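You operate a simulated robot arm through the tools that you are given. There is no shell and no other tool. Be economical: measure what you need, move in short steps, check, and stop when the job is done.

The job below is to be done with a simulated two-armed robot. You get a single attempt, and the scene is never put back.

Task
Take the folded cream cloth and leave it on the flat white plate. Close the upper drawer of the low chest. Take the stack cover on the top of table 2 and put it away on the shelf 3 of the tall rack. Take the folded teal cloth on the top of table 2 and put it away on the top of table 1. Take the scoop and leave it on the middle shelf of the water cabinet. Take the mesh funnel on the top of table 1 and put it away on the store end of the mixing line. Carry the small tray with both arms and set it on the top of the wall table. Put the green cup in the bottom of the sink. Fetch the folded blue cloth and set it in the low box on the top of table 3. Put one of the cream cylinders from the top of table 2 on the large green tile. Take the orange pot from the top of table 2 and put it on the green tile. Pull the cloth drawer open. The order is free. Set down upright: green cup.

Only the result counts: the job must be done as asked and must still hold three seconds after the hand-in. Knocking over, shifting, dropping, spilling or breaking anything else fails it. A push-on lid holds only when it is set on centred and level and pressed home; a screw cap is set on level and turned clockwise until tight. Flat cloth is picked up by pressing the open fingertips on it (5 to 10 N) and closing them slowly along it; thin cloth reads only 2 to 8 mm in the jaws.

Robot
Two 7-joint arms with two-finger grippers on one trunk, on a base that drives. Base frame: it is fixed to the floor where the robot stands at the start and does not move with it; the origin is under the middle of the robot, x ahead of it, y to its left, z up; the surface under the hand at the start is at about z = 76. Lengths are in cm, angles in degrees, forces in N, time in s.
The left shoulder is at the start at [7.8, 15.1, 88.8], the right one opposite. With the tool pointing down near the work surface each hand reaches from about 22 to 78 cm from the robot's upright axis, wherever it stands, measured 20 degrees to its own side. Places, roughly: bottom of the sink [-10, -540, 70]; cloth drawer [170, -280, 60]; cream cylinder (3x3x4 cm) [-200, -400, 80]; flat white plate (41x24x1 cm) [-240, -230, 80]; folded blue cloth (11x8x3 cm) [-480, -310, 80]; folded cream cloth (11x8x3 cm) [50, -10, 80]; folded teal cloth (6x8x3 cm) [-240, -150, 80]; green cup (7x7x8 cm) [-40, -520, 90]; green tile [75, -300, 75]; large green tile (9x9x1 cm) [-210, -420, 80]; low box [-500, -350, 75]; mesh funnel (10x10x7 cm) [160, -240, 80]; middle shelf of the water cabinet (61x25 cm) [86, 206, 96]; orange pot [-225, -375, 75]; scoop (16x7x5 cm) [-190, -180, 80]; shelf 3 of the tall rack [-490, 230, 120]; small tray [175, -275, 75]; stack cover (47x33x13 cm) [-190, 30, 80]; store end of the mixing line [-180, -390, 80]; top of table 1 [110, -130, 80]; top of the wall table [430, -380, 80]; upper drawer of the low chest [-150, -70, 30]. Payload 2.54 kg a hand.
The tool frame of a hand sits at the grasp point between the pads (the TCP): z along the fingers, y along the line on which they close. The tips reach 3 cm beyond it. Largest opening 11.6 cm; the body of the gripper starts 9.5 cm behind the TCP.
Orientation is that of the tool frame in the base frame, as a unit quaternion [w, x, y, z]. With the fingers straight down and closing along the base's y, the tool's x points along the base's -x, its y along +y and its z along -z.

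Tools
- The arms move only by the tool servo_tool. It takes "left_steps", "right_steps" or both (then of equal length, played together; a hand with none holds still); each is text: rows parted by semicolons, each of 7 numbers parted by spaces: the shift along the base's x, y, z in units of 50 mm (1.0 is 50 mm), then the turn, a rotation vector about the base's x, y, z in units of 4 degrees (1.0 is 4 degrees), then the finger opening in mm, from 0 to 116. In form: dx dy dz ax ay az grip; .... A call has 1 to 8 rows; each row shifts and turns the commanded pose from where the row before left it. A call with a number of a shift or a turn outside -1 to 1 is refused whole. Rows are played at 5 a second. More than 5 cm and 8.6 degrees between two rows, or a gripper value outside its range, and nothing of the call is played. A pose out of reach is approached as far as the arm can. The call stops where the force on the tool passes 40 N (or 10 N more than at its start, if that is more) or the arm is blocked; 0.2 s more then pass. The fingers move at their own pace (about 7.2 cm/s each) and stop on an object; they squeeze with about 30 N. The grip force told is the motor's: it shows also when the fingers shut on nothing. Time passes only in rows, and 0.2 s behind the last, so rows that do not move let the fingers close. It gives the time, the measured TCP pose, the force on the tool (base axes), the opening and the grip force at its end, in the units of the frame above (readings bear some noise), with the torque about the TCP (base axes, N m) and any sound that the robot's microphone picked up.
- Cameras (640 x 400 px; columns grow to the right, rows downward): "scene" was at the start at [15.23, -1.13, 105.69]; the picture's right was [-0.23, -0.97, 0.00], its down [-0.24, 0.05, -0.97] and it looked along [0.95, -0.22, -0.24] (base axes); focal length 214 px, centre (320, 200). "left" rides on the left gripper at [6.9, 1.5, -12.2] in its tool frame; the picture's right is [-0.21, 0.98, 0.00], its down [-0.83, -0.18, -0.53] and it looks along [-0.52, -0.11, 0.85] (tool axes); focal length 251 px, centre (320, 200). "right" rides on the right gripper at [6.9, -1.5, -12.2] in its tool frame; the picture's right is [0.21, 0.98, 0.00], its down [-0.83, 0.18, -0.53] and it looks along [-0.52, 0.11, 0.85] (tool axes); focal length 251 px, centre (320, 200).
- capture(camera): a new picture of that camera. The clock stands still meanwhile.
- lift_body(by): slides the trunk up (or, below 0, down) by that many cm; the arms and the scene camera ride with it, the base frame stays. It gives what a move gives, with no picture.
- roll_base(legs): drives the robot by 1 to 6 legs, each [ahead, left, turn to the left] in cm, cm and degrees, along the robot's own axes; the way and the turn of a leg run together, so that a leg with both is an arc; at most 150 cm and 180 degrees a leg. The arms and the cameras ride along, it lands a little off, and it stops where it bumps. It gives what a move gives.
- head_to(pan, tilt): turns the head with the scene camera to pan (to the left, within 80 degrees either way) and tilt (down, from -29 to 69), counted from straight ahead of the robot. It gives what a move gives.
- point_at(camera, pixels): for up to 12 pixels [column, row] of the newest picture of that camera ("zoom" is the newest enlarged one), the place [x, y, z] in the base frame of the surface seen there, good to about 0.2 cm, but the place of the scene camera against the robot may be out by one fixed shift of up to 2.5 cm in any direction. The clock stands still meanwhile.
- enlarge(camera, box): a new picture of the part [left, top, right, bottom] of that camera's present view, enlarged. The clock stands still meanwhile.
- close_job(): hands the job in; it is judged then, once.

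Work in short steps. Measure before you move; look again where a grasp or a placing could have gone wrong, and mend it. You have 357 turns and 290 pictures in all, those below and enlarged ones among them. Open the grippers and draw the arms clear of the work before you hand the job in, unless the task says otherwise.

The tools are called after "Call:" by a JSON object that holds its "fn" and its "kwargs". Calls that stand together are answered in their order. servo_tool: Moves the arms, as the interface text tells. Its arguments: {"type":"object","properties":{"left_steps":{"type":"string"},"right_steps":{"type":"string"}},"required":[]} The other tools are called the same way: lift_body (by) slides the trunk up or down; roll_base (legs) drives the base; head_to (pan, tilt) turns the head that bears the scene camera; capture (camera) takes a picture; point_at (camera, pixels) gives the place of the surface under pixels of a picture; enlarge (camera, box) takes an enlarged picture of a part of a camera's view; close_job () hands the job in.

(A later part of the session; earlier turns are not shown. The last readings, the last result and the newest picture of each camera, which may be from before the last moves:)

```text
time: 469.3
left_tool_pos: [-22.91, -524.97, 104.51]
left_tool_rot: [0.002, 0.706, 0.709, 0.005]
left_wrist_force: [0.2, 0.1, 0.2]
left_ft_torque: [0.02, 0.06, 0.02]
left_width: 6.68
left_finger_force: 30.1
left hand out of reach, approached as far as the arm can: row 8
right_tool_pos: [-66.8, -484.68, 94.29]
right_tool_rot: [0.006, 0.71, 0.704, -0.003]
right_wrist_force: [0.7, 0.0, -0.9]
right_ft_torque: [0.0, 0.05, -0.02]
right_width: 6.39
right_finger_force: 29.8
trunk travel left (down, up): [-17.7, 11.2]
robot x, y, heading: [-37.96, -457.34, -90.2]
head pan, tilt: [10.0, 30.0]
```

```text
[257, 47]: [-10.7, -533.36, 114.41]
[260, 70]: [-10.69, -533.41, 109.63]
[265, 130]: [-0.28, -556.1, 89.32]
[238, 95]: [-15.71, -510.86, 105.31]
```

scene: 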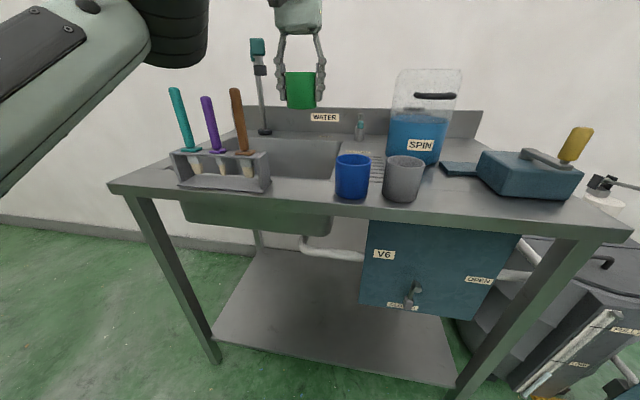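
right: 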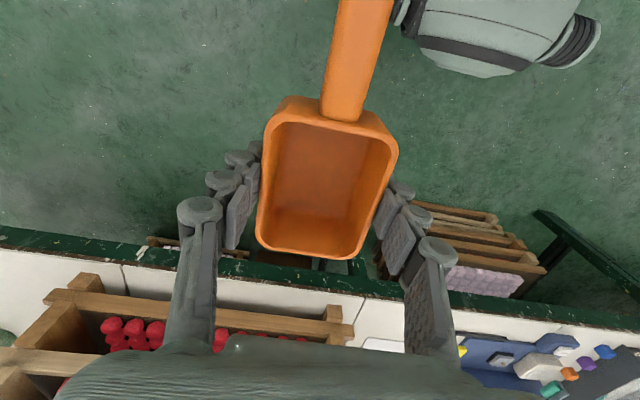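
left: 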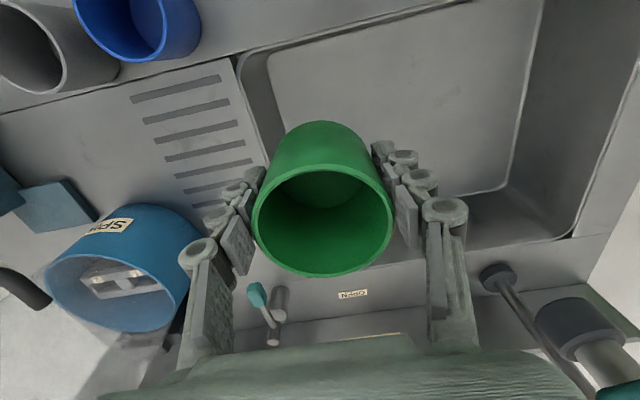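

The forearm would cross the brown stick when lowered. I draw back a little, shift the base 15 cm to the right (−x) so the forearm passes left of the stick, and re-extend.

Call:
{"fn": "servo_tool", "kwargs": {"left_steps": "0 0.8 0 0 0 0 50;0 0.8 0 0 0 0 50;0 0.6 0 0 0 0 50;0 0 0 0 0 0 50"}}

Call:
{"fn": "roll_base", "kwargs": {"legs": [[0, -15, 0]]}}

Call:
{"fn": "servo_tool", "kwargs": {"left_steps": "0.8 -0.3 0 0 0 0 50;0.8 -0.5 0 0 0 0 50;0.8 -0.5 0 0 0 0 50;0.8 -0.6 0 0 0 0 50;0.1 -0.6 0 0 0 0 50;0 0 0 0 0 0 50"}}

Call:
{"fn": "capture", "kwargs": {"camera": "scene"}}

```text
time: 470.3
left_tool_pos: [-23.03, -513.94, 104.84]
left_tool_rot: [0.002, 0.706, 0.708, 0.005]
left_wrist_force: [0.1, 0.2, -1.2]
left_ft_torque: [0.0, 0.01, 0.03]
left_width: 6.68
left_finger_force: 29.5
right_tool_pos: [-66.79, -484.74, 94.23]
right_tool_rot: [0.005, 0.71, 0.704, -0.002]
right_wrist_force: [1.1, -0.2, -0.5]
right_ft_torque: [-0.03, -0.03, 0.0]
right_width: 6.4
right_finger_force: 30.5
trunk travel left (down, up): [-17.7, 11.2]
robot x, y, heading: [-37.74, -457.79, -90.1]
head pan, tilt: [10.0, 30.0]
```

```text
time: 472.4
left_tool_pos: [-37.71, -514.0, 104.72]
left_tool_rot: [0.002, 0.705, 0.709, 0.004]
left_wrist_force: [-0.5, 0.5, -0.5]
left_ft_torque: [0.0, -0.01, -0.02]
left_width: 6.72
left_finger_force: 29.7
right_tool_pos: [-81.39, -484.69, 94.27]
right_tool_rot: [0.006, 0.708, 0.706, -0.001]
right_wrist_force: [0.3, 1.0, -0.1]
right_ft_torque: [-0.03, -0.02, 0.0]
right_width: 6.37
right_finger_force: 30.2
trunk travel left (down, up): [-17.7, 11.2]
robot x, y, heading: [-52.21, -457.44, -90.1]
head pan, tilt: [10.0, 30.0]
```

```text
time: 473.8
left_tool_pos: [-21.27, -524.27, 104.67]
left_tool_rot: [0.002, 0.706, 0.708, 0.006]
left_wrist_force: [-0.2, -0.1, -0.7]
left_ft_torque: [0.02, -0.01, -0.02]
left_width: 6.69
left_finger_force: 30.7
left hand out of reach, approached as far as the arm can: row 5
right_tool_pos: [-81.48, -484.74, 94.23]
right_tool_rot: [0.005, 0.709, 0.706, -0.002]
right_wrist_force: [0.1, 0.2, -0.4]
right_ft_torque: [-0.05, -0.05, 0.02]
right_width: 6.39
right_finger_force: 30.3
trunk travel left (down, up): [-17.7, 11.2]
robot x, y, heading: [-52.58, -457.53, -90.1]
head pan, tilt: [10.0, 30.0]
```

```text
151 pictures are left
```

scene: 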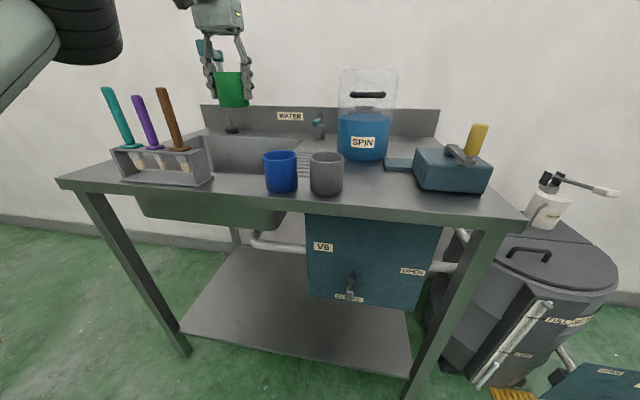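

I raise the trunk 8 cm for forearm height and lower the cup partway by arm, then look.

Call:
{"fn": "lift_body", "kwargs": {"by": 8}}

Call:
{"fn": "servo_tool", "kwargs": {"left_steps": "0 -0.2 -0.8 0 0 0 50;0 -0.2 -0.8 0 0 0 50;-0.1 -0.2 -0.8 0 0 0 50;-0.1 0 -0.8 0 0 0 50;0 0 -0.8 0 0 0 50;0 0 0 0 0 0 50"}}

Call:
{"fn": "head_to", "kwargs": {"pan": 25, "tilt": 22}}

Call:
{"fn": "capture", "kwargs": {"camera": "scene"}}

```text
time: 474.9
left_tool_pos: [-21.39, -524.27, 112.69]
left_tool_rot: [0.002, 0.705, 0.709, 0.004]
left_wrist_force: [0.0, -1.2, -0.7]
left_ft_torque: [0.01, 0.02, 0.01]
left_width: 6.68
left_finger_force: 29.9
right_tool_pos: [-81.54, -484.65, 102.19]
right_tool_rot: [0.004, 0.709, 0.705, -0.001]
right_wrist_force: [-1.8, -1.4, 0.3]
right_ft_torque: [-0.02, 0.0, -0.01]
right_width: 6.37
right_finger_force: 29.9
trunk travel left (down, up): [-25.7, 3.2]
robot x, y, heading: [-52.19, -457.72, -90.4]
head pan, tilt: [10.0, 30.0]
```

```text
time: 476.4
left_tool_pos: [-22.27, -527.29, 92.66]
left_tool_rot: [0.002, 0.704, 0.71, 0.004]
left_wrist_force: [-0.9, 0.7, -0.6]
left_ft_torque: [0.01, 0.02, 0.02]
left_width: 6.71
left_finger_force: 29.9
right_tool_pos: [-81.51, -484.55, 102.27]
right_tool_rot: [0.006, 0.709, 0.705, -0.002]
right_wrist_force: [-0.5, -1.1, -0.4]
right_ft_torque: [0.01, 0.01, -0.02]
right_width: 6.38
right_finger_force: 30.4
trunk travel left (down, up): [-25.7, 3.2]
robot x, y, heading: [-52.34, -457.53, -89.8]
head pan, tilt: [10.0, 30.0]
```

```text
time: 477.1
left_tool_pos: [-22.27, -527.19, 92.68]
left_tool_rot: [0.001, 0.706, 0.708, 0.005]
left_wrist_force: [0.1, -0.2, -0.5]
left_ft_torque: [-0.03, -0.03, -0.03]
left_width: 6.69
left_finger_force: 29.9
right_tool_pos: [-81.41, -484.65, 102.26]
right_tool_rot: [0.005, 0.709, 0.705, -0.002]
right_wrist_force: [-0.4, 0.2, 0.5]
right_ft_torque: [-0.02, -0.01, 0.0]
right_width: 6.38
right_finger_force: 30.1
trunk travel left (down, up): [-25.7, 3.2]
robot x, y, heading: [-52.42, -457.43, -90.0]
head pan, tilt: [25.0, 22.0]
```

```text
150 pictures are left
```

scene: 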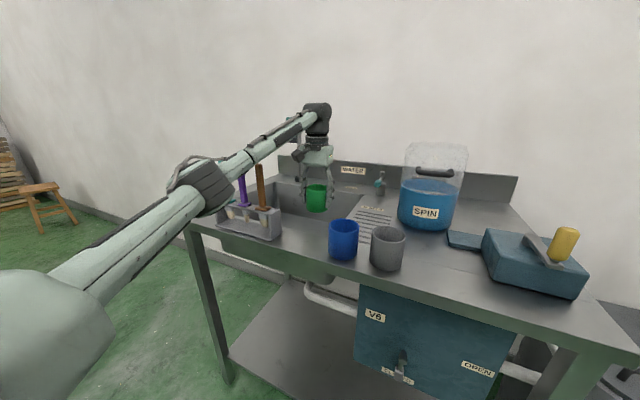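

The forearm is near the sticks. I measure the elbow, forearm underside and stick tops.

Call:
{"fn": "point_at", "kwargs": {"camera": "scene", "pixels": [[210, 200], [232, 180], [255, 158], [275, 148], [290, 140], [262, 172], [241, 185], [195, 190], [240, 165], [315, 115]]}}

Call:
{"fn": "enlarge", "kwargs": {"camera": "scene", "box": [180, 90, 360, 250]}}

```text
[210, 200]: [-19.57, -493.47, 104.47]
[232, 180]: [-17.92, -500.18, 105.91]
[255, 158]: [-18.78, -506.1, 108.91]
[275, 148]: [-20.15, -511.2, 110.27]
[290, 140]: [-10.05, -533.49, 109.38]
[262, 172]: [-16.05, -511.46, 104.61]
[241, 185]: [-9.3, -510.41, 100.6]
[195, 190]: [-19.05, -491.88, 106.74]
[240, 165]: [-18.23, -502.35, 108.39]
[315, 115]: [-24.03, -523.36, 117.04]
```

```text
2.50 times, centred on (270, 170) of scene
```

zoom: 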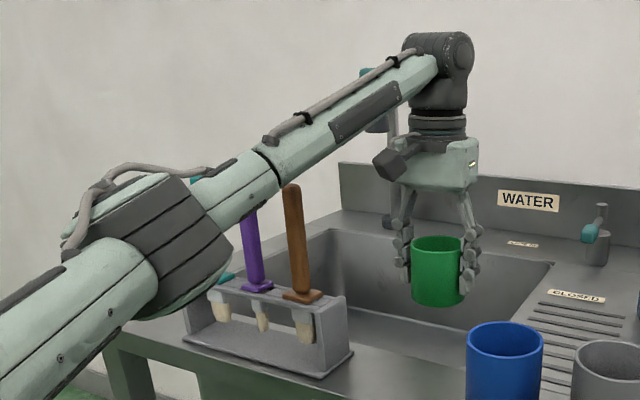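

The forearm lies right above the brown stick. I raise and draw back, move the base 14 cm further −x and 8 cm nearer, and extend again.

Call:
{"fn": "servo_tool", "kwargs": {"left_steps": "0 0 0.9 0 0 0 50;0 0 0.9 0 0 0 50;0 0 0.9 0 0 0 50;0 0.7 0.5 0 0 0 50;0 0.9 0 0 0 0 50;0 0.9 0 0 0 0 50;0 0.5 0 0 0 0 50;0 0 0 0 0 0 50"}}

Call:
{"fn": "roll_base", "kwargs": {"legs": [[0, -14, 0], [8, 0, 0]]}}

Call:
{"fn": "servo_tool", "kwargs": {"left_steps": "0.8 -0.2 0 0 0 0 50;0.8 -0.4 0 0 0 0 50;0.8 -0.5 0 0 0 0 50;0.5 -0.6 -0.2 0 0 0 50;0 0 -0.7 0 0 0 50;0 0 -0.7 0 0 0 50;0 0 0 0 0 0 50"}}

Call:
{"fn": "capture", "kwargs": {"camera": "scene"}}

```text
time: 478.9
left_tool_pos: [-22.19, -512.24, 108.56]
left_tool_rot: [0.002, 0.705, 0.709, 0.004]
left_wrist_force: [0.2, 0.1, -0.6]
left_ft_torque: [0.0, 0.0, -0.01]
left_width: 6.68
left_finger_force: 30.3
right_tool_pos: [-81.41, -484.58, 102.16]
right_tool_rot: [0.006, 0.709, 0.705, -0.002]
right_wrist_force: [0.1, -0.3, -0.2]
right_ft_torque: [-0.01, 0.0, -0.01]
right_width: 6.37
right_finger_force: 29.4
trunk travel left (down, up): [-25.7, 3.2]
robot x, y, heading: [-52.37, -457.7, -90.1]
head pan, tilt: [25.0, 22.0]
```

```text
time: 481.6
left_tool_pos: [-36.0, -520.0, 108.59]
left_tool_rot: [0.002, 0.704, 0.71, 0.004]
left_wrist_force: [-0.1, -0.5, -1.0]
left_ft_torque: [0.05, 0.01, 0.03]
left_width: 6.67
left_finger_force: 30.3
right_tool_pos: [-95.4, -492.52, 102.18]
right_tool_rot: [0.005, 0.708, 0.706, -0.002]
right_wrist_force: [0.3, -0.7, -0.6]
right_ft_torque: [0.04, 0.02, 0.0]
right_width: 6.38
right_finger_force: 30.2
trunk travel left (down, up): [-25.7, 3.2]
robot x, y, heading: [-66.36, -465.27, -90.0]
head pan, tilt: [25.0, 22.0]
```

```text
time: 483.2
left_tool_pos: [-21.38, -528.51, 100.5]
left_tool_rot: [0.003, 0.705, 0.709, 0.004]
left_wrist_force: [-0.3, 0.2, -0.3]
left_ft_torque: [-0.04, -0.01, 0.0]
left_width: 6.66
left_finger_force: 29.9
right_tool_pos: [-95.33, -492.44, 102.23]
right_tool_rot: [0.005, 0.709, 0.706, -0.002]
right_wrist_force: [0.2, 0.5, -0.7]
right_ft_torque: [-0.01, 0.0, -0.02]
right_width: 6.39
right_finger_force: 29.6
trunk travel left (down, up): [-25.7, 3.2]
robot x, y, heading: [-66.3, -465.28, -89.8]
head pan, tilt: [25.0, 22.0]
```

```text
148 pictures are left
```

scene: 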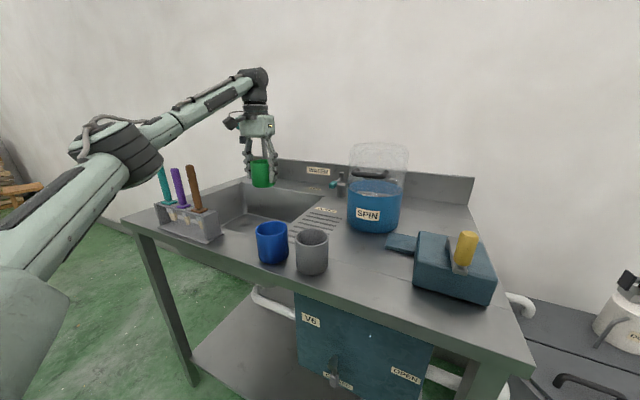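

Call:
{"fn": "point_at", "kwargs": {"camera": "scene", "pixels": [[145, 175], [165, 140], [190, 122], [215, 108], [190, 172], [195, 200], [235, 95]]}}

Call:
{"fn": "servo_tool", "kwargs": {"left_steps": "0 0 -0.5 0 0 0 50;0 0 -0.5 0 0 0 50;0 0 -0.5 0 0 0 50;0 0 -0.5 0 0 0 50;0 0 0 0 0 0 50"}}

Call:
{"fn": "capture", "kwargs": {"camera": "scene"}}

```text
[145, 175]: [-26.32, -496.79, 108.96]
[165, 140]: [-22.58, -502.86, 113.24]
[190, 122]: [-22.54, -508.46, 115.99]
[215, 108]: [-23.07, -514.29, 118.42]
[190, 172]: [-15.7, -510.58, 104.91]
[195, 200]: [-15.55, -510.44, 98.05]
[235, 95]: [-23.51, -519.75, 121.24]
```

```text
time: 484.4
left_tool_pos: [-21.43, -528.34, 90.57]
left_tool_rot: [0.002, 0.704, 0.71, 0.005]
left_wrist_force: [0.4, 0.1, -0.8]
left_ft_torque: [-0.01, -0.04, 0.01]
left_width: 6.69
left_finger_force: 30.0
right_tool_pos: [-95.38, -492.43, 102.28]
right_tool_rot: [0.005, 0.708, 0.706, -0.002]
right_wrist_force: [-0.7, -0.1, -0.3]
right_ft_torque: [0.02, -0.02, 0.0]
right_width: 6.39
right_finger_force: 29.9
trunk travel left (down, up): [-25.7, 3.2]
robot x, y, heading: [-66.33, -465.52, -89.9]
head pan, tilt: [25.0, 22.0]
```

```text
147 pictures are left
```

scene: 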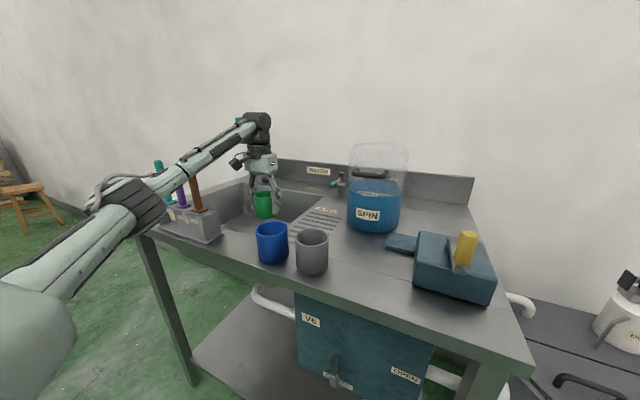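

I measure the forearm's underside beside the brown stick in this pose.

Call:
{"fn": "enlarge", "kwargs": {"camera": "scene", "box": [100, 100, 300, 260]}}

Call:
{"fn": "point_at", "kwargs": {"camera": "scene", "pixels": [[160, 210], [175, 180], [190, 170], [205, 158], [220, 148], [195, 188], [180, 195], [200, 200]]}}

```text
2.50 times, centred on (200, 180) of scene
```

zoom: 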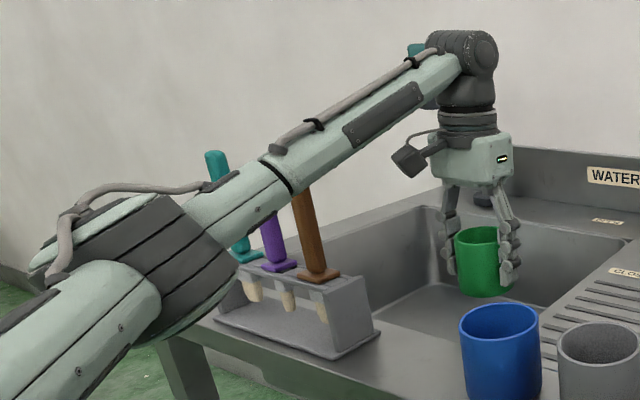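

```text
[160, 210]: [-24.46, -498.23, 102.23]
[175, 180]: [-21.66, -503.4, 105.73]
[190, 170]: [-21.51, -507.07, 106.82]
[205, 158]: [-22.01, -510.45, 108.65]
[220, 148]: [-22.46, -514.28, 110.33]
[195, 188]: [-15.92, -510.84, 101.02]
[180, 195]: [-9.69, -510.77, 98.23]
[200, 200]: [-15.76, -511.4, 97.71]
```

The margin to the stick is too small. I raise 8 cm, shift the base another 5 cm −x and 4 cm nearer, and re-centre the hand at x −22.5.

Call:
{"fn": "servo_tool", "kwargs": {"left_steps": "0 0 0.8 0 0 0 50;0 0.2 0.8 0 0 0 50;0 0.6 0 0 0 0 50;0 0 0 0 0 0 50"}}

Call:
{"fn": "roll_base", "kwargs": {"legs": [[4, -6, 0]]}}

Call:
{"fn": "servo_tool", "kwargs": {"left_steps": "0.5 0 0 0 0 0 50;0.5 0 0 0 0 0 50;0 0 -0.8 0 0 0 50;0 0 -0.8 0 0 0 50;0 0 0 0 0 0 50"}}

Call:
{"fn": "capture", "kwargs": {"camera": "scene"}}

```text
time: 485.4
left_tool_pos: [-21.51, -524.4, 98.68]
left_tool_rot: [0.002, 0.705, 0.71, 0.004]
left_wrist_force: [0.2, -0.3, -0.8]
left_ft_torque: [0.0, 0.01, 0.01]
left_width: 6.68
left_finger_force: 29.7
right_tool_pos: [-95.39, -492.41, 102.29]
right_tool_rot: [0.005, 0.709, 0.706, -0.002]
right_wrist_force: [0.2, -0.2, -0.7]
right_ft_torque: [-0.01, -0.02, -0.01]
right_width: 6.37
right_finger_force: 29.6
trunk travel left (down, up): [-25.7, 3.2]
robot x, y, heading: [-66.35, -465.11, -90.2]
head pan, tilt: [25.0, 22.0]
```

```text
time: 486.6
left_tool_pos: [-27.4, -528.41, 98.84]
left_tool_rot: [0.003, 0.704, 0.71, 0.004]
left_wrist_force: [-0.8, -0.5, -0.4]
left_ft_torque: [0.01, 0.0, -0.01]
left_width: 6.69
left_finger_force: 30.5
right_tool_pos: [-101.28, -496.6, 102.14]
right_tool_rot: [0.006, 0.708, 0.706, -0.002]
right_wrist_force: [0.3, -1.0, -0.9]
right_ft_torque: [0.01, -0.02, 0.0]
right_width: 6.37
right_finger_force: 29.9
trunk travel left (down, up): [-25.7, 3.2]
robot x, y, heading: [-72.55, -469.26, -89.7]
head pan, tilt: [25.0, 22.0]
```

```text
time: 487.8
left_tool_pos: [-22.49, -528.31, 90.58]
left_tool_rot: [0.002, 0.704, 0.71, 0.004]
left_wrist_force: [-0.4, 0.0, -0.8]
left_ft_torque: [0.01, -0.03, -0.02]
left_width: 6.7
left_finger_force: 29.8
right_tool_pos: [-101.1, -496.56, 102.28]
right_tool_rot: [0.006, 0.708, 0.706, -0.001]
right_wrist_force: [0.0, -0.6, 0.1]
right_ft_torque: [0.01, 0.01, 0.0]
right_width: 6.39
right_finger_force: 29.9
trunk travel left (down, up): [-25.7, 3.2]
robot x, y, heading: [-72.23, -469.38, -90.2]
head pan, tilt: [25.0, 22.0]
```

```text
145 pictures are left
```

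scene: 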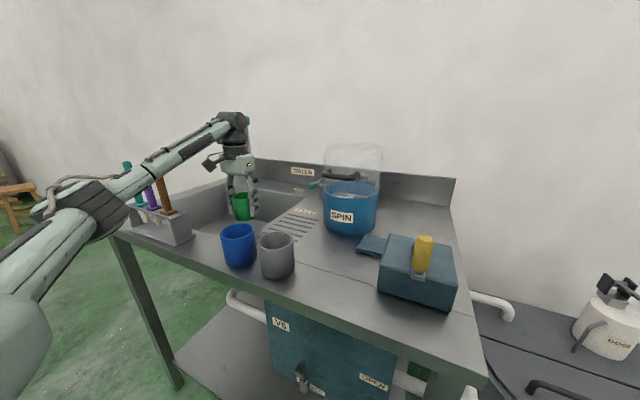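

Call:
{"fn": "point_at", "kwargs": {"camera": "scene", "pixels": [[110, 230], [140, 185], [155, 175], [170, 165], [185, 152], [163, 190], [195, 147]]}}

Call:
{"fn": "servo_tool", "kwargs": {"left_steps": "0 0 -0.4 0 0 0 50;0 0 -0.4 0 0 0 50;0 0 -0.4 0 0 0 50;0 0 -0.4 0 0 0 50;0 0 0 0 0 0 50"}}

Call:
{"fn": "enlarge", "kwargs": {"camera": "scene", "box": [60, 90, 300, 270]}}

```text
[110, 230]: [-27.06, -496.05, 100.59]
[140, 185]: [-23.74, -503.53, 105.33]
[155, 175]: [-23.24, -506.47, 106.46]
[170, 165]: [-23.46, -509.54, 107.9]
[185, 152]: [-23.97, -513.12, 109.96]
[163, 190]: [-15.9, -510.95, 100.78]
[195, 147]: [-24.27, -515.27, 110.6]
```

```text
time: 489.0
left_tool_pos: [-22.48, -528.43, 82.5]
left_tool_rot: [0.003, 0.705, 0.71, 0.004]
left_wrist_force: [-0.7, -0.3, -0.4]
left_ft_torque: [0.01, -0.04, 0.0]
left_width: 6.65
left_finger_force: 30.2
right_tool_pos: [-101.25, -496.43, 102.27]
right_tool_rot: [0.006, 0.708, 0.706, -0.002]
right_wrist_force: [0.3, -0.3, -0.9]
right_ft_torque: [-0.02, -0.01, 0.0]
right_width: 6.38
right_finger_force: 29.7
trunk travel left (down, up): [-25.7, 3.2]
robot x, y, heading: [-72.15, -469.3, -89.8]
head pan, tilt: [25.0, 22.0]
```

```text
2.22 times, centred on (180, 180) of scene
```

zoom: 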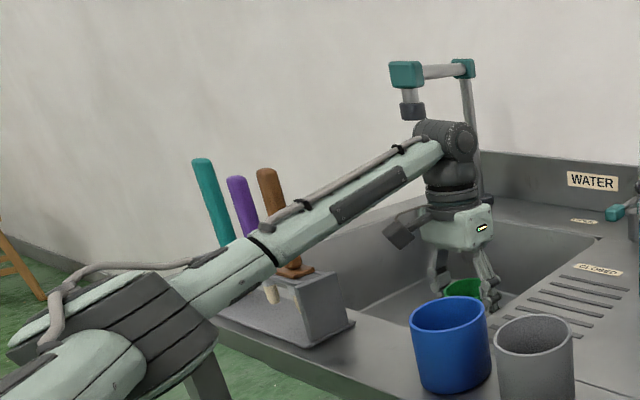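

The forearm passes clear of the sticks. I check from the hand camera and go on down.

Call:
{"fn": "servo_tool", "kwargs": {"left_steps": "0 0 -0.4 0 0 0 50;0 0 -0.4 0 0 0 50;0 0 -0.3 0 0 0 50;0 0 -0.2 0 0 0 50;0 0 -0.15 0 0 0 50;0 0 0 0 0 0 50"}}

Call:
{"fn": "capture", "kwargs": {"camera": "left"}}

Call:
{"fn": "enlarge", "kwargs": {"camera": "scene", "box": [60, 90, 300, 270]}}

```text
time: 490.4
left_tool_pos: [-22.27, -528.25, 75.37]
left_tool_rot: [0.002, 0.704, 0.71, 0.004]
left_wrist_force: [-0.3, -0.4, -0.4]
left_ft_torque: [0.0, 0.01, 0.03]
left_width: 6.7
left_finger_force: 30.3
right_tool_pos: [-101.07, -496.48, 102.28]
right_tool_rot: [0.005, 0.708, 0.706, -0.001]
right_wrist_force: [-0.2, -0.2, -0.8]
right_ft_torque: [-0.01, 0.0, -0.01]
right_width: 6.37
right_finger_force: 30.1
trunk travel left (down, up): [-25.7, 3.2]
robot x, y, heading: [-72.31, -469.41, -90.0]
head pan, tilt: [25.0, 22.0]
```

```text
143 pictures are left
```

left: 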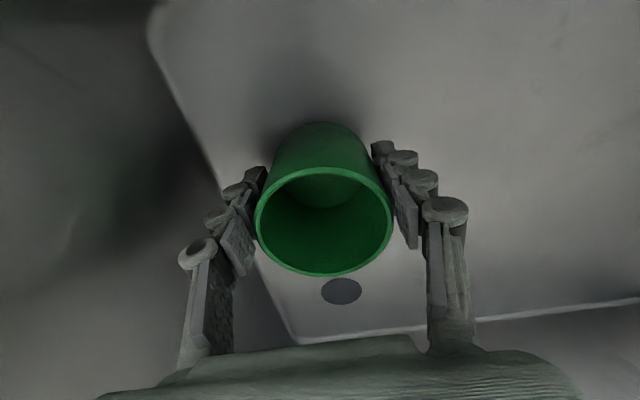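

```text
2.22 times, centred on (180, 180) of scene
```

zoom: 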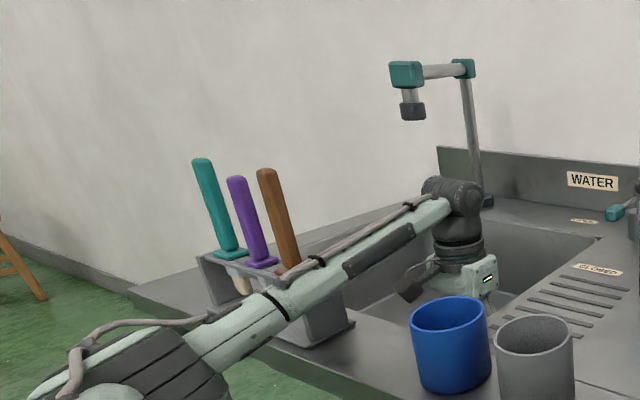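

1.2 cm remain. I lower slowly until it touches and open only slightly (76 mm), then rise.

Call:
{"fn": "servo_tool", "kwargs": {"left_steps": "0 0 -0.1 0 0 0 50;0 0 -0.08 0 0 0 50;0 0 -0.05 0 0 0 50;0 0 0 0 0 0 50"}}

Call:
{"fn": "servo_tool", "kwargs": {"left_steps": "0 0 0 0 0 0 74;0 0 0 0 0 0 76;0 0 0 0 0 0 76;0 0 0.3 0 0 0 76;0 0 0.5 0 0 0 76;0 0 0.6 0 0 0 76;0 0 0.6 0 0 0 76;0 0 0.6 0 0 0 76"}}

Call:
{"fn": "capture", "kwargs": {"camera": "left"}}

```text
time: 491.4
left_tool_pos: [-22.46, -528.38, 74.41]
left_tool_rot: [0.004, 0.705, 0.709, 0.004]
left_wrist_force: [2.1, -0.3, 8.9]
left_ft_torque: [-0.26, 0.08, 0.05]
left_width: 6.72
left_finger_force: 29.8
right_tool_pos: [-101.23, -496.44, 102.2]
right_tool_rot: [0.006, 0.708, 0.706, -0.002]
right_wrist_force: [0.4, -0.4, 0.1]
right_ft_torque: [0.01, 0.0, -0.02]
right_width: 6.36
right_finger_force: 30.1
trunk travel left (down, up): [-25.7, 3.2]
robot x, y, heading: [-71.97, -469.18, -90.1]
head pan, tilt: [25.0, 22.0]
```

```text
time: 493.2
left_tool_pos: [-22.36, -528.25, 87.3]
left_tool_rot: [0.002, 0.705, 0.709, 0.005]
left_wrist_force: [-0.7, 0.0, 0.0]
left_ft_torque: [0.01, -0.02, 0.03]
left_width: 7.6
left_finger_force: 0.0
right_tool_pos: [-101.26, -496.54, 102.39]
right_tool_rot: [0.005, 0.708, 0.706, -0.002]
right_wrist_force: [-0.8, -0.8, -0.8]
right_ft_torque: [0.02, -0.01, 0.0]
right_width: 6.38
right_finger_force: 30.0
trunk travel left (down, up): [-25.7, 3.2]
robot x, y, heading: [-72.15, -469.13, -90.0]
head pan, tilt: [25.0, 22.0]
```

```text
141 pictures are left
```

left: 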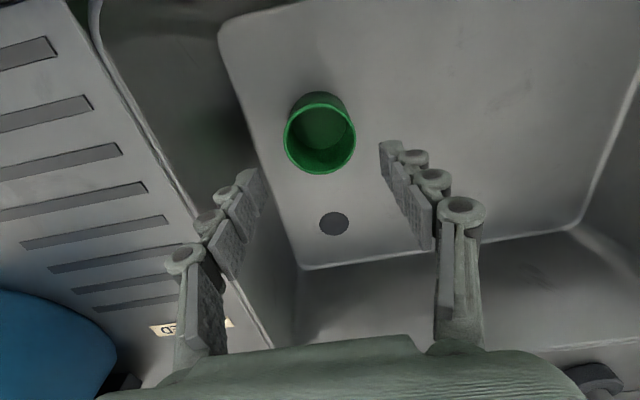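

The cup stands upright in the sink. I raise the hand, draw back and back the base off.

Call:
{"fn": "servo_tool", "kwargs": {"left_steps": "0 0 0.9 0 0 0 76;0 0 0.9 0 0 0 76;0 0 0.9 0 0 0 76;0 0 0.9 0 0 0 76;-0.3 0.8 0 0 0 0 76;-0.3 0.8 0 0 0 0 76;-0.3 0.8 0 0 0 0 76;0 0.8 0 0 0 0 76"}}

Call:
{"fn": "roll_base", "kwargs": {"legs": [[-50, 0, 0]]}}

Call:
{"fn": "head_to", "kwargs": {"pan": 10, "tilt": 25}}

Call:
{"fn": "capture", "kwargs": {"camera": "scene"}}

```text
time: 495.0
left_tool_pos: [-27.02, -512.16, 105.21]
left_tool_rot: [0.002, 0.705, 0.709, 0.004]
left_wrist_force: [0.2, 0.6, 0.9]
left_ft_torque: [-0.04, 0.02, -0.03]
left_width: 7.59
left_finger_force: 0.0
right_tool_pos: [-101.14, -496.5, 102.2]
right_tool_rot: [0.005, 0.708, 0.706, -0.002]
right_wrist_force: [1.6, 0.3, -0.5]
right_ft_torque: [0.02, 0.02, -0.02]
right_width: 6.39
right_finger_force: 29.8
trunk travel left (down, up): [-25.7, 3.2]
robot x, y, heading: [-72.53, -469.25, -89.9]
head pan, tilt: [25.0, 22.0]
```

```text
time: 497.9
left_tool_pos: [-27.02, -463.1, 105.25]
left_tool_rot: [0.002, 0.705, 0.709, 0.004]
left_wrist_force: [-0.5, 0.9, -0.7]
left_ft_torque: [-0.02, 0.01, -0.01]
left_width: 7.6
left_finger_force: 0.0
right_tool_pos: [-101.14, -447.23, 102.17]
right_tool_rot: [0.006, 0.708, 0.706, -0.002]
right_wrist_force: [0.3, -0.4, 0.2]
right_ft_torque: [0.02, -0.01, 0.02]
right_width: 6.38
right_finger_force: 30.0
trunk travel left (down, up): [-25.7, 3.2]
robot x, y, heading: [-72.14, -420.34, -90.0]
head pan, tilt: [25.0, 22.0]
```

```text
time: 498.7
left_tool_pos: [-26.97, -463.12, 105.27]
left_tool_rot: [0.003, 0.705, 0.709, 0.004]
left_wrist_force: [0.8, -0.1, -1.2]
left_ft_torque: [-0.01, -0.01, -0.01]
left_width: 7.61
left_finger_force: 0.0
right_tool_pos: [-101.16, -447.25, 102.24]
right_tool_rot: [0.006, 0.708, 0.706, -0.002]
right_wrist_force: [0.0, 0.9, -0.6]
right_ft_torque: [-0.03, 0.01, 0.02]
right_width: 6.35
right_finger_force: 30.3
trunk travel left (down, up): [-25.7, 3.2]
robot x, y, heading: [-72.14, -419.94, -90.3]
head pan, tilt: [10.0, 25.0]
```

```text
140 pictures are left
```

scene: 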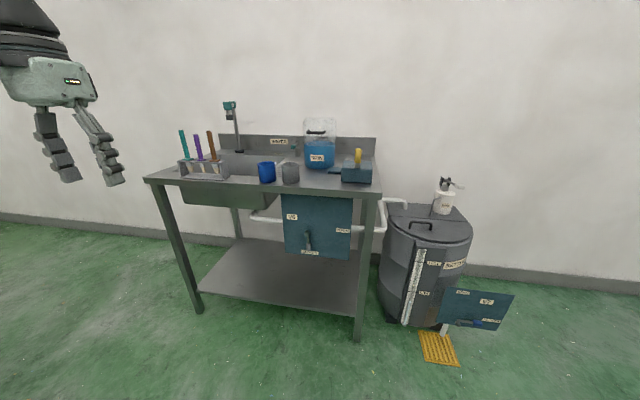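

The sink area is in order. Next, the cream cylinder onto the large green tile from the table's end: turn to face +y, back to y≈−462 and roll left.

Call:
{"fn": "roll_base", "kwargs": {"legs": [[0, 0, 180], [-41, 0, 0], [0, 70, 0]]}}

Call:
{"fn": "roll_base", "kwargs": {"legs": [[0, 83, 0]]}}

Call:
{"fn": "head_to", "kwargs": {"pan": 5, "tilt": 30}}

Call:
{"fn": "capture", "kwargs": {"camera": "scene"}}

```text
time: 515.6
left_tool_pos: [-187.13, -421.85, 105.14]
left_tool_rot: [0.004, 0.722, -0.692, -0.002]
left_wrist_force: [0.5, 1.1, 0.2]
left_ft_torque: [0.03, 0.04, 0.02]
left_width: 7.59
left_finger_force: 0.1
right_tool_pos: [-112.41, -434.91, 102.21]
right_tool_rot: [-0.001, 0.719, -0.695, -0.006]
right_wrist_force: [-0.4, 0.3, -0.2]
right_ft_torque: [0.03, 0.0, 0.02]
right_width: 6.38
right_finger_force: 30.0
trunk travel left (down, up): [-25.7, 3.2]
robot x, y, heading: [-140.1, -462.98, 92.2]
head pan, tilt: [10.0, 25.0]
```

```text
time: 524.1
left_tool_pos: [-271.52, -424.87, 105.21]
left_tool_rot: [0.004, 0.723, -0.691, -0.002]
left_wrist_force: [1.1, 0.4, 0.2]
left_ft_torque: [-0.02, 0.03, 0.0]
left_width: 7.63
left_finger_force: 0.0
right_tool_pos: [-196.72, -438.03, 102.21]
right_tool_rot: [-0.002, 0.719, -0.695, -0.006]
right_wrist_force: [-0.1, 0.0, 0.7]
right_ft_torque: [0.0, -0.02, 0.0]
right_width: 6.42
right_finger_force: 30.0
trunk travel left (down, up): [-25.7, 3.2]
robot x, y, heading: [-224.36, -465.85, 91.9]
head pan, tilt: [10.0, 25.0]
```

```text
time: 524.7
left_tool_pos: [-271.47, -424.87, 105.23]
left_tool_rot: [0.004, 0.723, -0.691, -0.002]
left_wrist_force: [-0.9, 0.6, -0.2]
left_ft_torque: [0.04, 0.01, -0.04]
left_width: 7.58
left_finger_force: 0.0
right_tool_pos: [-196.78, -437.98, 102.23]
right_tool_rot: [-0.002, 0.719, -0.695, -0.005]
right_wrist_force: [0.2, 0.3, -0.6]
right_ft_torque: [0.03, 0.01, 0.02]
right_width: 6.39
right_finger_force: 30.1
trunk travel left (down, up): [-25.7, 3.2]
robot x, y, heading: [-225.01, -465.92, 92.2]
head pan, tilt: [5.0, 30.0]
```

```text
139 pictures are left
```

scene: 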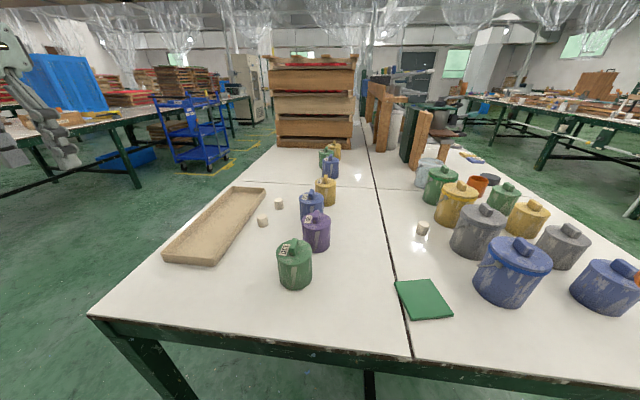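

The third cream cylinder at (422,228) is close to the tile (424,298) in clear space. I measure both and shift the base 38 cm right.

Call:
{"fn": "point_at", "kwargs": {"camera": "scene", "pixels": [[422, 224], [422, 234], [395, 283], [428, 280], [452, 313], [405, 320], [425, 298], [448, 232], [505, 270], [295, 265]]}}

Call:
{"fn": "roll_base", "kwargs": {"legs": [[0, 0, -2], [0, -38, 0]]}}

Call:
{"fn": "capture", "kwargs": {"camera": "left"}}

```text
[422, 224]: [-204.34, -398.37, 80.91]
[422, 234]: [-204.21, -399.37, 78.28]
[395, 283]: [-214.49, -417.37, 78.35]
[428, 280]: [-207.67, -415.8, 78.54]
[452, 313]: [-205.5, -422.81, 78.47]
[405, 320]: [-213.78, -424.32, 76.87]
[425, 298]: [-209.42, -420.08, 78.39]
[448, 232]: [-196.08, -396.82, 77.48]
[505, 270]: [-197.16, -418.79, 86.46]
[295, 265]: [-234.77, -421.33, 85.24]
```

```text
time: 529.3
left_tool_pos: [-232.58, -423.43, 105.22]
left_tool_rot: [0.004, 0.711, -0.703, -0.002]
left_wrist_force: [0.3, -0.6, 0.3]
left_ft_torque: [-0.01, -0.02, -0.01]
left_width: 7.61
left_finger_force: 0.0
right_tool_pos: [-158.2, -438.67, 102.12]
right_tool_rot: [-0.002, 0.708, -0.706, -0.005]
right_wrist_force: [0.3, -0.5, -0.6]
right_ft_torque: [0.0, -0.01, -0.02]
right_width: 6.37
right_finger_force: 29.8
trunk travel left (down, up): [-25.7, 3.2]
robot x, y, heading: [-187.07, -466.11, 90.4]
head pan, tilt: [5.0, 30.0]
```

```text
138 pictures are left
```

left: 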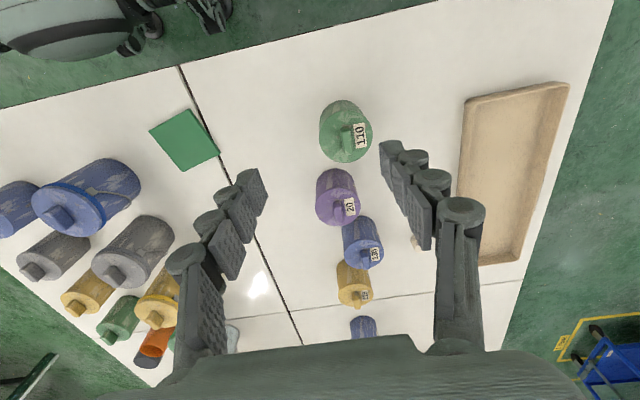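

I move the left hand over the cylinder (−204.5, −399), high above the jars, and look.

Call:
{"fn": "servo_tool", "kwargs": {"left_steps": "0.7 0.6 0 0 0 0 76;0.7 0.6 0 0 0 0 76;0.7 0.6 0 0 0 0 76;0.7 0.6 0 0 0 0 76;0.7 0.6 0 0 0 0 76;0.7 0.6 0 0 0 0 76;0.7 0.6 0 0 0 0 76;0.7 0.6 0 0 0 0 76"}}

Call:
{"fn": "capture", "kwargs": {"camera": "left"}}

```text
time: 531.1
left_tool_pos: [-204.47, -399.09, 105.47]
left_tool_rot: [0.006, 0.711, -0.703, -0.001]
left_wrist_force: [0.1, 0.0, -0.2]
left_ft_torque: [-0.02, -0.01, -0.02]
left_width: 7.57
left_finger_force: 0.0
right_tool_pos: [-158.19, -438.85, 102.08]
right_tool_rot: [-0.002, 0.708, -0.706, -0.005]
right_wrist_force: [0.4, 0.5, -1.5]
right_ft_torque: [0.02, 0.04, 0.02]
right_width: 6.38
right_finger_force: 30.1
trunk travel left (down, up): [-25.7, 3.2]
robot x, y, heading: [-187.1, -465.96, 90.2]
head pan, tilt: [5.0, 30.0]
```

```text
137 pictures are left
```

left: 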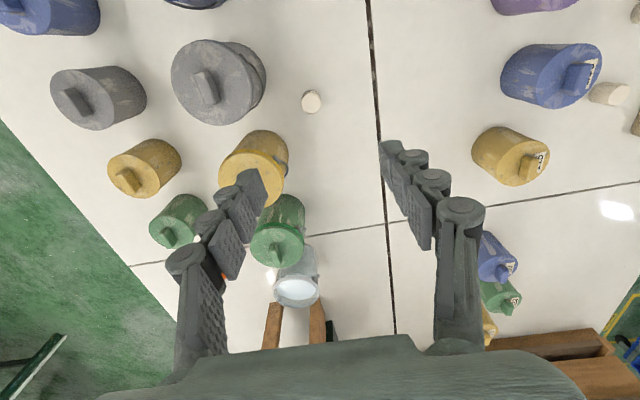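

Call:
{"fn": "point_at", "kwargs": {"camera": "left", "pixels": [[311, 100], [304, 103], [319, 103], [265, 80], [285, 170], [262, 150], [300, 230], [240, 60]]}}

```text
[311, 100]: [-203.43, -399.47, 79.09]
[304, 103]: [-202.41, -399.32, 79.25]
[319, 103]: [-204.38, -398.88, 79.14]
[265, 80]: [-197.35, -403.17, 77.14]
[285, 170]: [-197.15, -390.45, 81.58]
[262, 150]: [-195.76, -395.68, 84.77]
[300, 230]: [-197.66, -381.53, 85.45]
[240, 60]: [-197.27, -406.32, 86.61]
```

The cylinder is at (−203.4, −399.2), top 79.2. I descend with 56 mm opening and grip it.

Call:
{"fn": "servo_tool", "kwargs": {"left_steps": "0.2 -0.02 -0.6 0 0 0 56;0 0 -0.9 0 0 0 56;0 0 -0.9 0 0 0 56;0 0 -0.9 0 0 0 56;0 0 -0.9 0 0 0 56;0 0 -0.9 0 0 0 56;0 0 -0.1 0 0 0 56;0 0 0 0 0 0 56"}}

Call:
{"fn": "capture", "kwargs": {"camera": "left"}}

```text
time: 532.9
left_tool_pos: [-203.44, -399.43, 79.17]
left_tool_rot: [0.004, 0.712, -0.702, -0.001]
left_wrist_force: [-0.3, 0.5, 0.5]
left_ft_torque: [-0.01, 0.01, 0.0]
left_width: 5.62
left_finger_force: 0.0
right_tool_pos: [-158.28, -438.85, 102.33]
right_tool_rot: [-0.002, 0.708, -0.707, -0.006]
right_wrist_force: [-0.4, 0.8, -1.1]
right_ft_torque: [0.02, 0.02, -0.01]
right_width: 6.4
right_finger_force: 30.4
trunk travel left (down, up): [-25.7, 3.2]
robot x, y, heading: [-186.51, -466.0, 90.4]
head pan, tilt: [5.0, 30.0]
```

```text
136 pictures are left
```

left: 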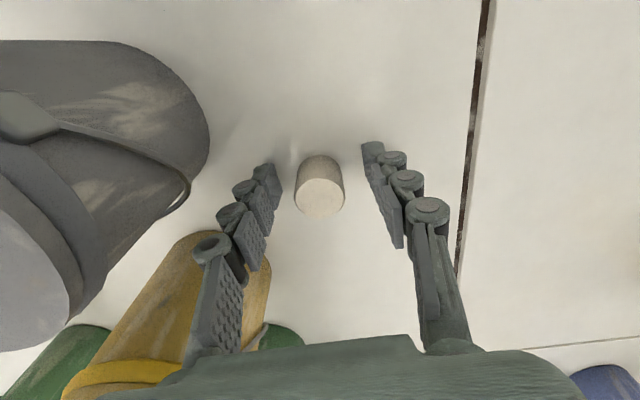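

Well placed. I close and lift.

Call:
{"fn": "servo_tool", "kwargs": {"left_steps": "0 0 0 0 0 0 40;0 0 0 0 0 0 25;0 0 0 0 0 0 10;0 0 0 0 0 0 10;0 0 0.06 0 0 0 10;0 0 0.2 0 0 0 10;0 0 0.5 0 0 0 10;0 0 0.8 0 0 0 10"}}

Call:
{"fn": "servo_tool", "kwargs": {"left_steps": "0 0 0.8 0 0 0 10;0 0 0.8 0 0 0 10;-0.3 -0.8 0 0 0 0 10;-0.3 -0.8 0 0 0 0 10;-0.3 -0.8 0 0 0 0 10;-0.3 -0.8 0 0 0 0 10;-0.2 -0.9 0 0 0 0 10;0 0 0 0 0 0 10"}}

Call:
{"fn": "capture", "kwargs": {"camera": "left"}}

```text
time: 534.7
left_tool_pos: [-203.46, -399.42, 87.12]
left_tool_rot: [0.005, 0.711, -0.703, -0.003]
left_wrist_force: [-0.6, 0.3, -0.9]
left_ft_torque: [0.0, 0.03, 0.0]
left_width: 2.8
left_finger_force: 30.2
right_tool_pos: [-158.18, -438.84, 102.2]
right_tool_rot: [-0.002, 0.708, -0.706, -0.005]
right_wrist_force: [-0.5, 0.0, -0.2]
right_ft_torque: [0.02, 0.01, 0.01]
right_width: 6.38
right_finger_force: 30.0
trunk travel left (down, up): [-25.7, 3.2]
robot x, y, heading: [-187.07, -466.14, 90.0]
head pan, tilt: [5.0, 30.0]
```

```text
time: 536.5
left_tool_pos: [-210.32, -419.78, 95.2]
left_tool_rot: [0.004, 0.711, -0.703, -0.003]
left_wrist_force: [0.3, 0.1, 0.8]
left_ft_torque: [-0.02, 0.01, 0.02]
left_width: 2.83
left_finger_force: 30.1
right_tool_pos: [-158.23, -438.74, 102.22]
right_tool_rot: [-0.002, 0.708, -0.707, -0.005]
right_wrist_force: [0.2, 0.2, -0.4]
right_ft_torque: [0.0, 0.02, 0.02]
right_width: 6.38
right_finger_force: 30.1
trunk travel left (down, up): [-25.7, 3.2]
robot x, y, heading: [-186.72, -465.93, 90.2]
head pan, tilt: [5.0, 30.0]
```

```text
135 pictures are left
```

left: 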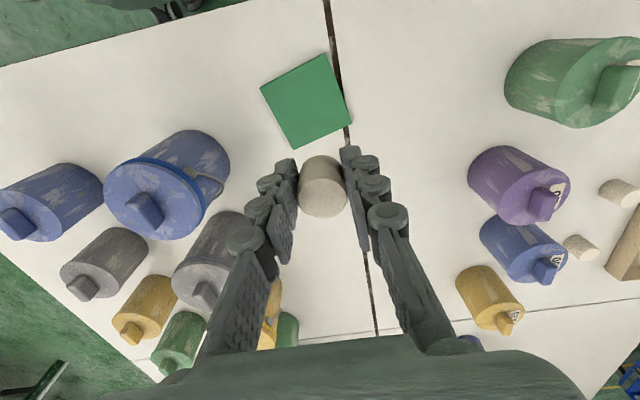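

I measure the tile in this view for placing.

Call:
{"fn": "point_at", "kwargs": {"camera": "left", "pixels": [[264, 89], [324, 58], [350, 117], [296, 145], [307, 100]]}}

```text
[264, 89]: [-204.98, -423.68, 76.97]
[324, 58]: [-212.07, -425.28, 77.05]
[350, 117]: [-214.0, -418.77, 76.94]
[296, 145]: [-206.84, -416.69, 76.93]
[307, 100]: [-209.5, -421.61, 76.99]
```

Tile centre (−209.5, −421.1), top 77.0. I set the cylinder there.

Call:
{"fn": "servo_tool", "kwargs": {"left_steps": "0.16 -0.26 -0.5 0 0 0 10;0 0 -0.8 0 0 0 10;0 0 -0.8 0 0 0 10;0 0 -0.6 0 0 0 10;0 0 -0.2 0 0 0 10;0 0 -0.09 0 0 0 10;0 0 0 0 0 0 10"}}

Call:
{"fn": "servo_tool", "kwargs": {"left_steps": "0 0 0 0 0 0 40;0 0 0 0 0 0 56;0 0 0.2 0 0 0 56;0 0 0.6 0 0 0 56;0 0 0.9 0 0 0 56;0 0 0.9 0 0 0 56;0 0 0.9 0 0 0 70;0 0 0.5 0 0 0 70"}}

Call:
{"fn": "capture", "kwargs": {"camera": "left"}}

```text
time: 538.1
left_tool_pos: [-209.7, -421.37, 80.08]
left_tool_rot: [0.004, 0.711, -0.703, -0.002]
left_wrist_force: [0.3, 0.3, -0.4]
left_ft_torque: [0.01, 0.0, -0.05]
left_width: 2.83
left_finger_force: 29.9
right_tool_pos: [-158.25, -438.83, 102.18]
right_tool_rot: [-0.002, 0.708, -0.707, -0.006]
right_wrist_force: [0.3, -0.6, -0.3]
right_ft_torque: [0.0, 0.01, 0.01]
right_width: 6.39
right_finger_force: 30.4
trunk travel left (down, up): [-25.7, 3.2]
robot x, y, heading: [-187.24, -466.44, 90.6]
head pan, tilt: [5.0, 30.0]
```

```text
time: 539.9
left_tool_pos: [-209.74, -421.34, 100.0]
left_tool_rot: [0.005, 0.711, -0.703, -0.001]
left_wrist_force: [-0.5, -0.3, -0.1]
left_ft_torque: [-0.02, 0.02, -0.01]
left_width: 6.97
left_finger_force: 0.1
right_tool_pos: [-158.23, -438.9, 102.22]
right_tool_rot: [-0.001, 0.708, -0.707, -0.006]
right_wrist_force: [-0.5, -0.2, -1.5]
right_ft_torque: [-0.03, 0.02, -0.01]
right_width: 6.38
right_finger_force: 30.4
trunk travel left (down, up): [-25.7, 3.2]
robot x, y, heading: [-187.11, -466.07, 90.3]
head pan, tilt: [5.0, 30.0]
```

```text
134 pictures are left
```

left: 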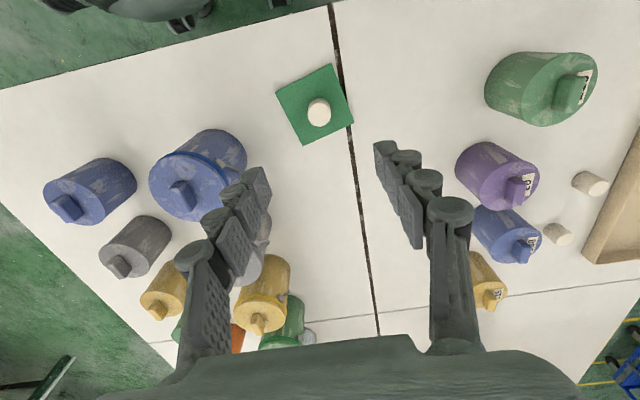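

Cylinder done. Now the scoop: I roll out to the aisle and drive up along +y toward the water cabinet.

Call:
{"fn": "roll_base", "kwargs": {"legs": [[0, -60, 0], [0, -58, 0]]}}

Call:
{"fn": "roll_base", "kwargs": {"legs": [[150, 0, 0]]}}

Call:
{"fn": "roll_base", "kwargs": {"legs": [[150, 0, 0]]}}

Call:
{"fn": "roll_base", "kwargs": {"legs": [[150, 0, 0]]}}

Call:
{"fn": "head_to", "kwargs": {"pan": -25, "tilt": 10}}

Call:
{"fn": "capture", "kwargs": {"camera": "scene"}}

```text
time: 551.8
left_tool_pos: [-92.23, -420.79, 100.11]
left_tool_rot: [0.004, 0.712, -0.702, -0.002]
left_wrist_force: [0.0, 1.0, -0.6]
left_ft_torque: [-0.02, 0.0, -0.01]
left_width: 6.99
left_finger_force: 0.1
right_tool_pos: [-40.76, -438.27, 102.11]
right_tool_rot: [-0.002, 0.708, -0.706, -0.006]
right_wrist_force: [-0.2, -0.6, -0.1]
right_ft_torque: [0.01, -0.01, 0.01]
right_width: 6.38
right_finger_force: 29.5
trunk travel left (down, up): [-25.7, 3.2]
robot x, y, heading: [-69.58, -465.49, 90.3]
head pan, tilt: [5.0, 30.0]
```

```text
time: 559.3
left_tool_pos: [-94.2, -268.93, 100.02]
left_tool_rot: [0.005, 0.715, -0.699, -0.001]
left_wrist_force: [-0.4, 0.0, 0.0]
left_ft_torque: [0.0, 0.03, 0.02]
left_width: 6.99
left_finger_force: 0.0
right_tool_pos: [-42.49, -286.15, 102.17]
right_tool_rot: [-0.003, 0.71, -0.704, -0.006]
right_wrist_force: [-0.4, -0.6, -0.9]
right_ft_torque: [0.0, -0.02, 0.0]
right_width: 6.38
right_finger_force: 30.7
trunk travel left (down, up): [-25.7, 3.2]
robot x, y, heading: [-71.21, -313.93, 91.1]
head pan, tilt: [5.0, 30.0]
```

```text
time: 566.7
left_tool_pos: [-95.49, -118.31, 100.07]
left_tool_rot: [0.004, 0.713, -0.701, -0.002]
left_wrist_force: [0.1, 0.2, 0.3]
left_ft_torque: [-0.01, 0.0, -0.02]
left_width: 6.98
left_finger_force: 0.2
right_tool_pos: [-43.97, -135.74, 102.18]
right_tool_rot: [-0.003, 0.71, -0.705, -0.006]
right_wrist_force: [-0.5, 0.5, -0.9]
right_ft_torque: [0.03, -0.01, -0.01]
right_width: 6.39
right_finger_force: 29.8
trunk travel left (down, up): [-25.7, 3.2]
robot x, y, heading: [-72.89, -163.0, 90.6]
head pan, tilt: [5.0, 30.0]
```

```text
time: 573.9
left_tool_pos: [-96.37, 26.55, 100.08]
left_tool_rot: [0.004, 0.712, -0.702, -0.002]
left_wrist_force: [-0.8, -0.3, 0.3]
left_ft_torque: [0.0, -0.03, -0.03]
left_width: 6.99
left_finger_force: 0.1
right_tool_pos: [-44.99, 9.14, 102.2]
right_tool_rot: [-0.003, 0.709, -0.705, -0.005]
right_wrist_force: [-0.6, -0.4, -1.3]
right_ft_torque: [0.02, 0.0, -0.02]
right_width: 6.38
right_finger_force: 29.8
trunk travel left (down, up): [-25.7, 3.2]
robot x, y, heading: [-73.61, -18.21, 90.1]
head pan, tilt: [5.0, 30.0]
```

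```text
time: 574.9
left_tool_pos: [-96.47, 26.49, 100.18]
left_tool_rot: [0.003, 0.712, -0.702, -0.002]
left_wrist_force: [0.3, 0.3, -0.5]
left_ft_torque: [0.01, -0.01, -0.03]
left_width: 7.0
left_finger_force: 0.0
right_tool_pos: [-45.05, 9.0, 102.37]
right_tool_rot: [-0.002, 0.709, -0.706, -0.005]
right_wrist_force: [0.6, -0.6, -0.6]
right_ft_torque: [0.01, 0.03, -0.02]
right_width: 6.38
right_finger_force: 30.2
trunk travel left (down, up): [-25.7, 3.2]
robot x, y, heading: [-73.81, -18.15, 90.3]
head pan, tilt: [-25.0, 10.0]
```

```text
133 pictures are left
```

scene: 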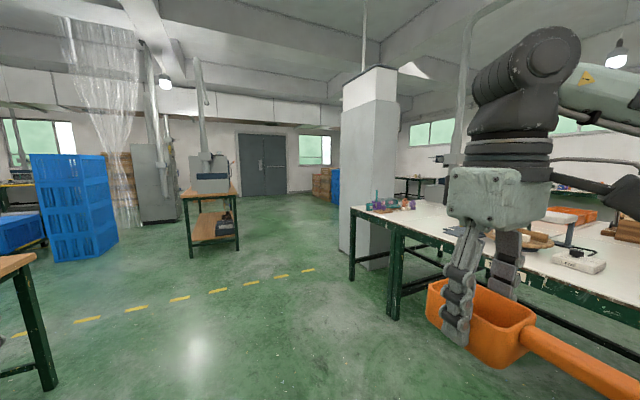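

The cabinet should be beyond the pillar near (370,180). I measure it and drive on a little.

Call:
{"fn": "point_at", "kwargs": {"camera": "scene", "pixels": [[370, 150], [345, 200], [355, 207], [390, 300], [240, 200], [215, 190], [40, 385], [395, 205]]}}

Call:
{"fn": "roll_base", "kwargs": {"legs": [[140, 0, 0]]}}

Call:
{"fn": "head_to", "kwargs": {"pan": -60, "tilt": 10}}

Call:
{"fn": "capture", "kwargs": {"camera": "scene"}}

```text
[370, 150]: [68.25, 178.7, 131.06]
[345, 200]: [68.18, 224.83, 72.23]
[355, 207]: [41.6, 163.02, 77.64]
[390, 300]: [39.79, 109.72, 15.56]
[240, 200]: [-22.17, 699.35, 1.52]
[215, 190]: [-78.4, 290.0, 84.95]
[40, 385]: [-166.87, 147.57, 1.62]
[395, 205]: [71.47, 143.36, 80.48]
```

```text
time: 582.0
left_tool_pos: [-94.59, 169.58, 100.22]
left_tool_rot: [-0.004, -0.703, 0.711, 0.002]
left_wrist_force: [0.6, 0.8, -0.3]
left_ft_torque: [0.0, -0.01, 0.01]
left_width: 7.0
left_finger_force: 0.1
right_tool_pos: [-43.35, 150.96, 102.13]
right_tool_rot: [0.002, -0.7, 0.715, 0.005]
right_wrist_force: [0.1, 0.2, -0.6]
right_ft_torque: [0.02, 0.01, -0.03]
right_width: 6.37
right_finger_force: 29.9
trunk travel left (down, up): [-25.7, 3.2]
robot x, y, heading: [-72.64, 124.39, 89.0]
head pan, tilt: [-25.0, 10.0]
```

```text
time: 583.0
left_tool_pos: [-94.55, 169.53, 100.1]
left_tool_rot: [-0.004, -0.703, 0.711, 0.002]
left_wrist_force: [-0.9, -0.7, -0.3]
left_ft_torque: [-0.02, 0.02, -0.02]
left_width: 7.0
left_finger_force: 0.0
right_tool_pos: [-43.38, 150.77, 102.29]
right_tool_rot: [0.003, -0.699, 0.715, 0.005]
right_wrist_force: [-0.6, 0.1, -0.3]
right_ft_torque: [0.0, 0.01, -0.01]
right_width: 6.4
right_finger_force: 29.5
trunk travel left (down, up): [-25.7, 3.2]
robot x, y, heading: [-72.74, 124.26, 88.9]
head pan, tilt: [-60.0, 10.0]
```

```text
132 pictures are left
```

scene: 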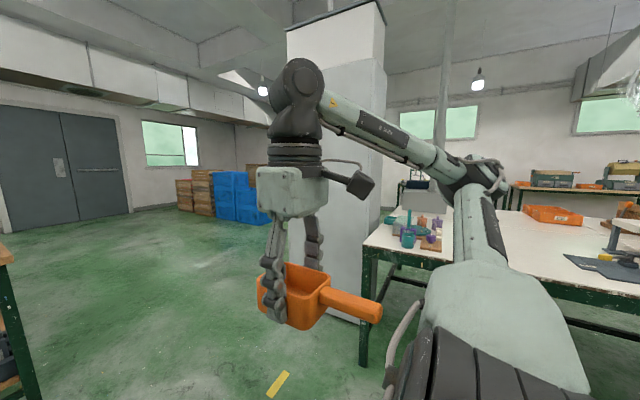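

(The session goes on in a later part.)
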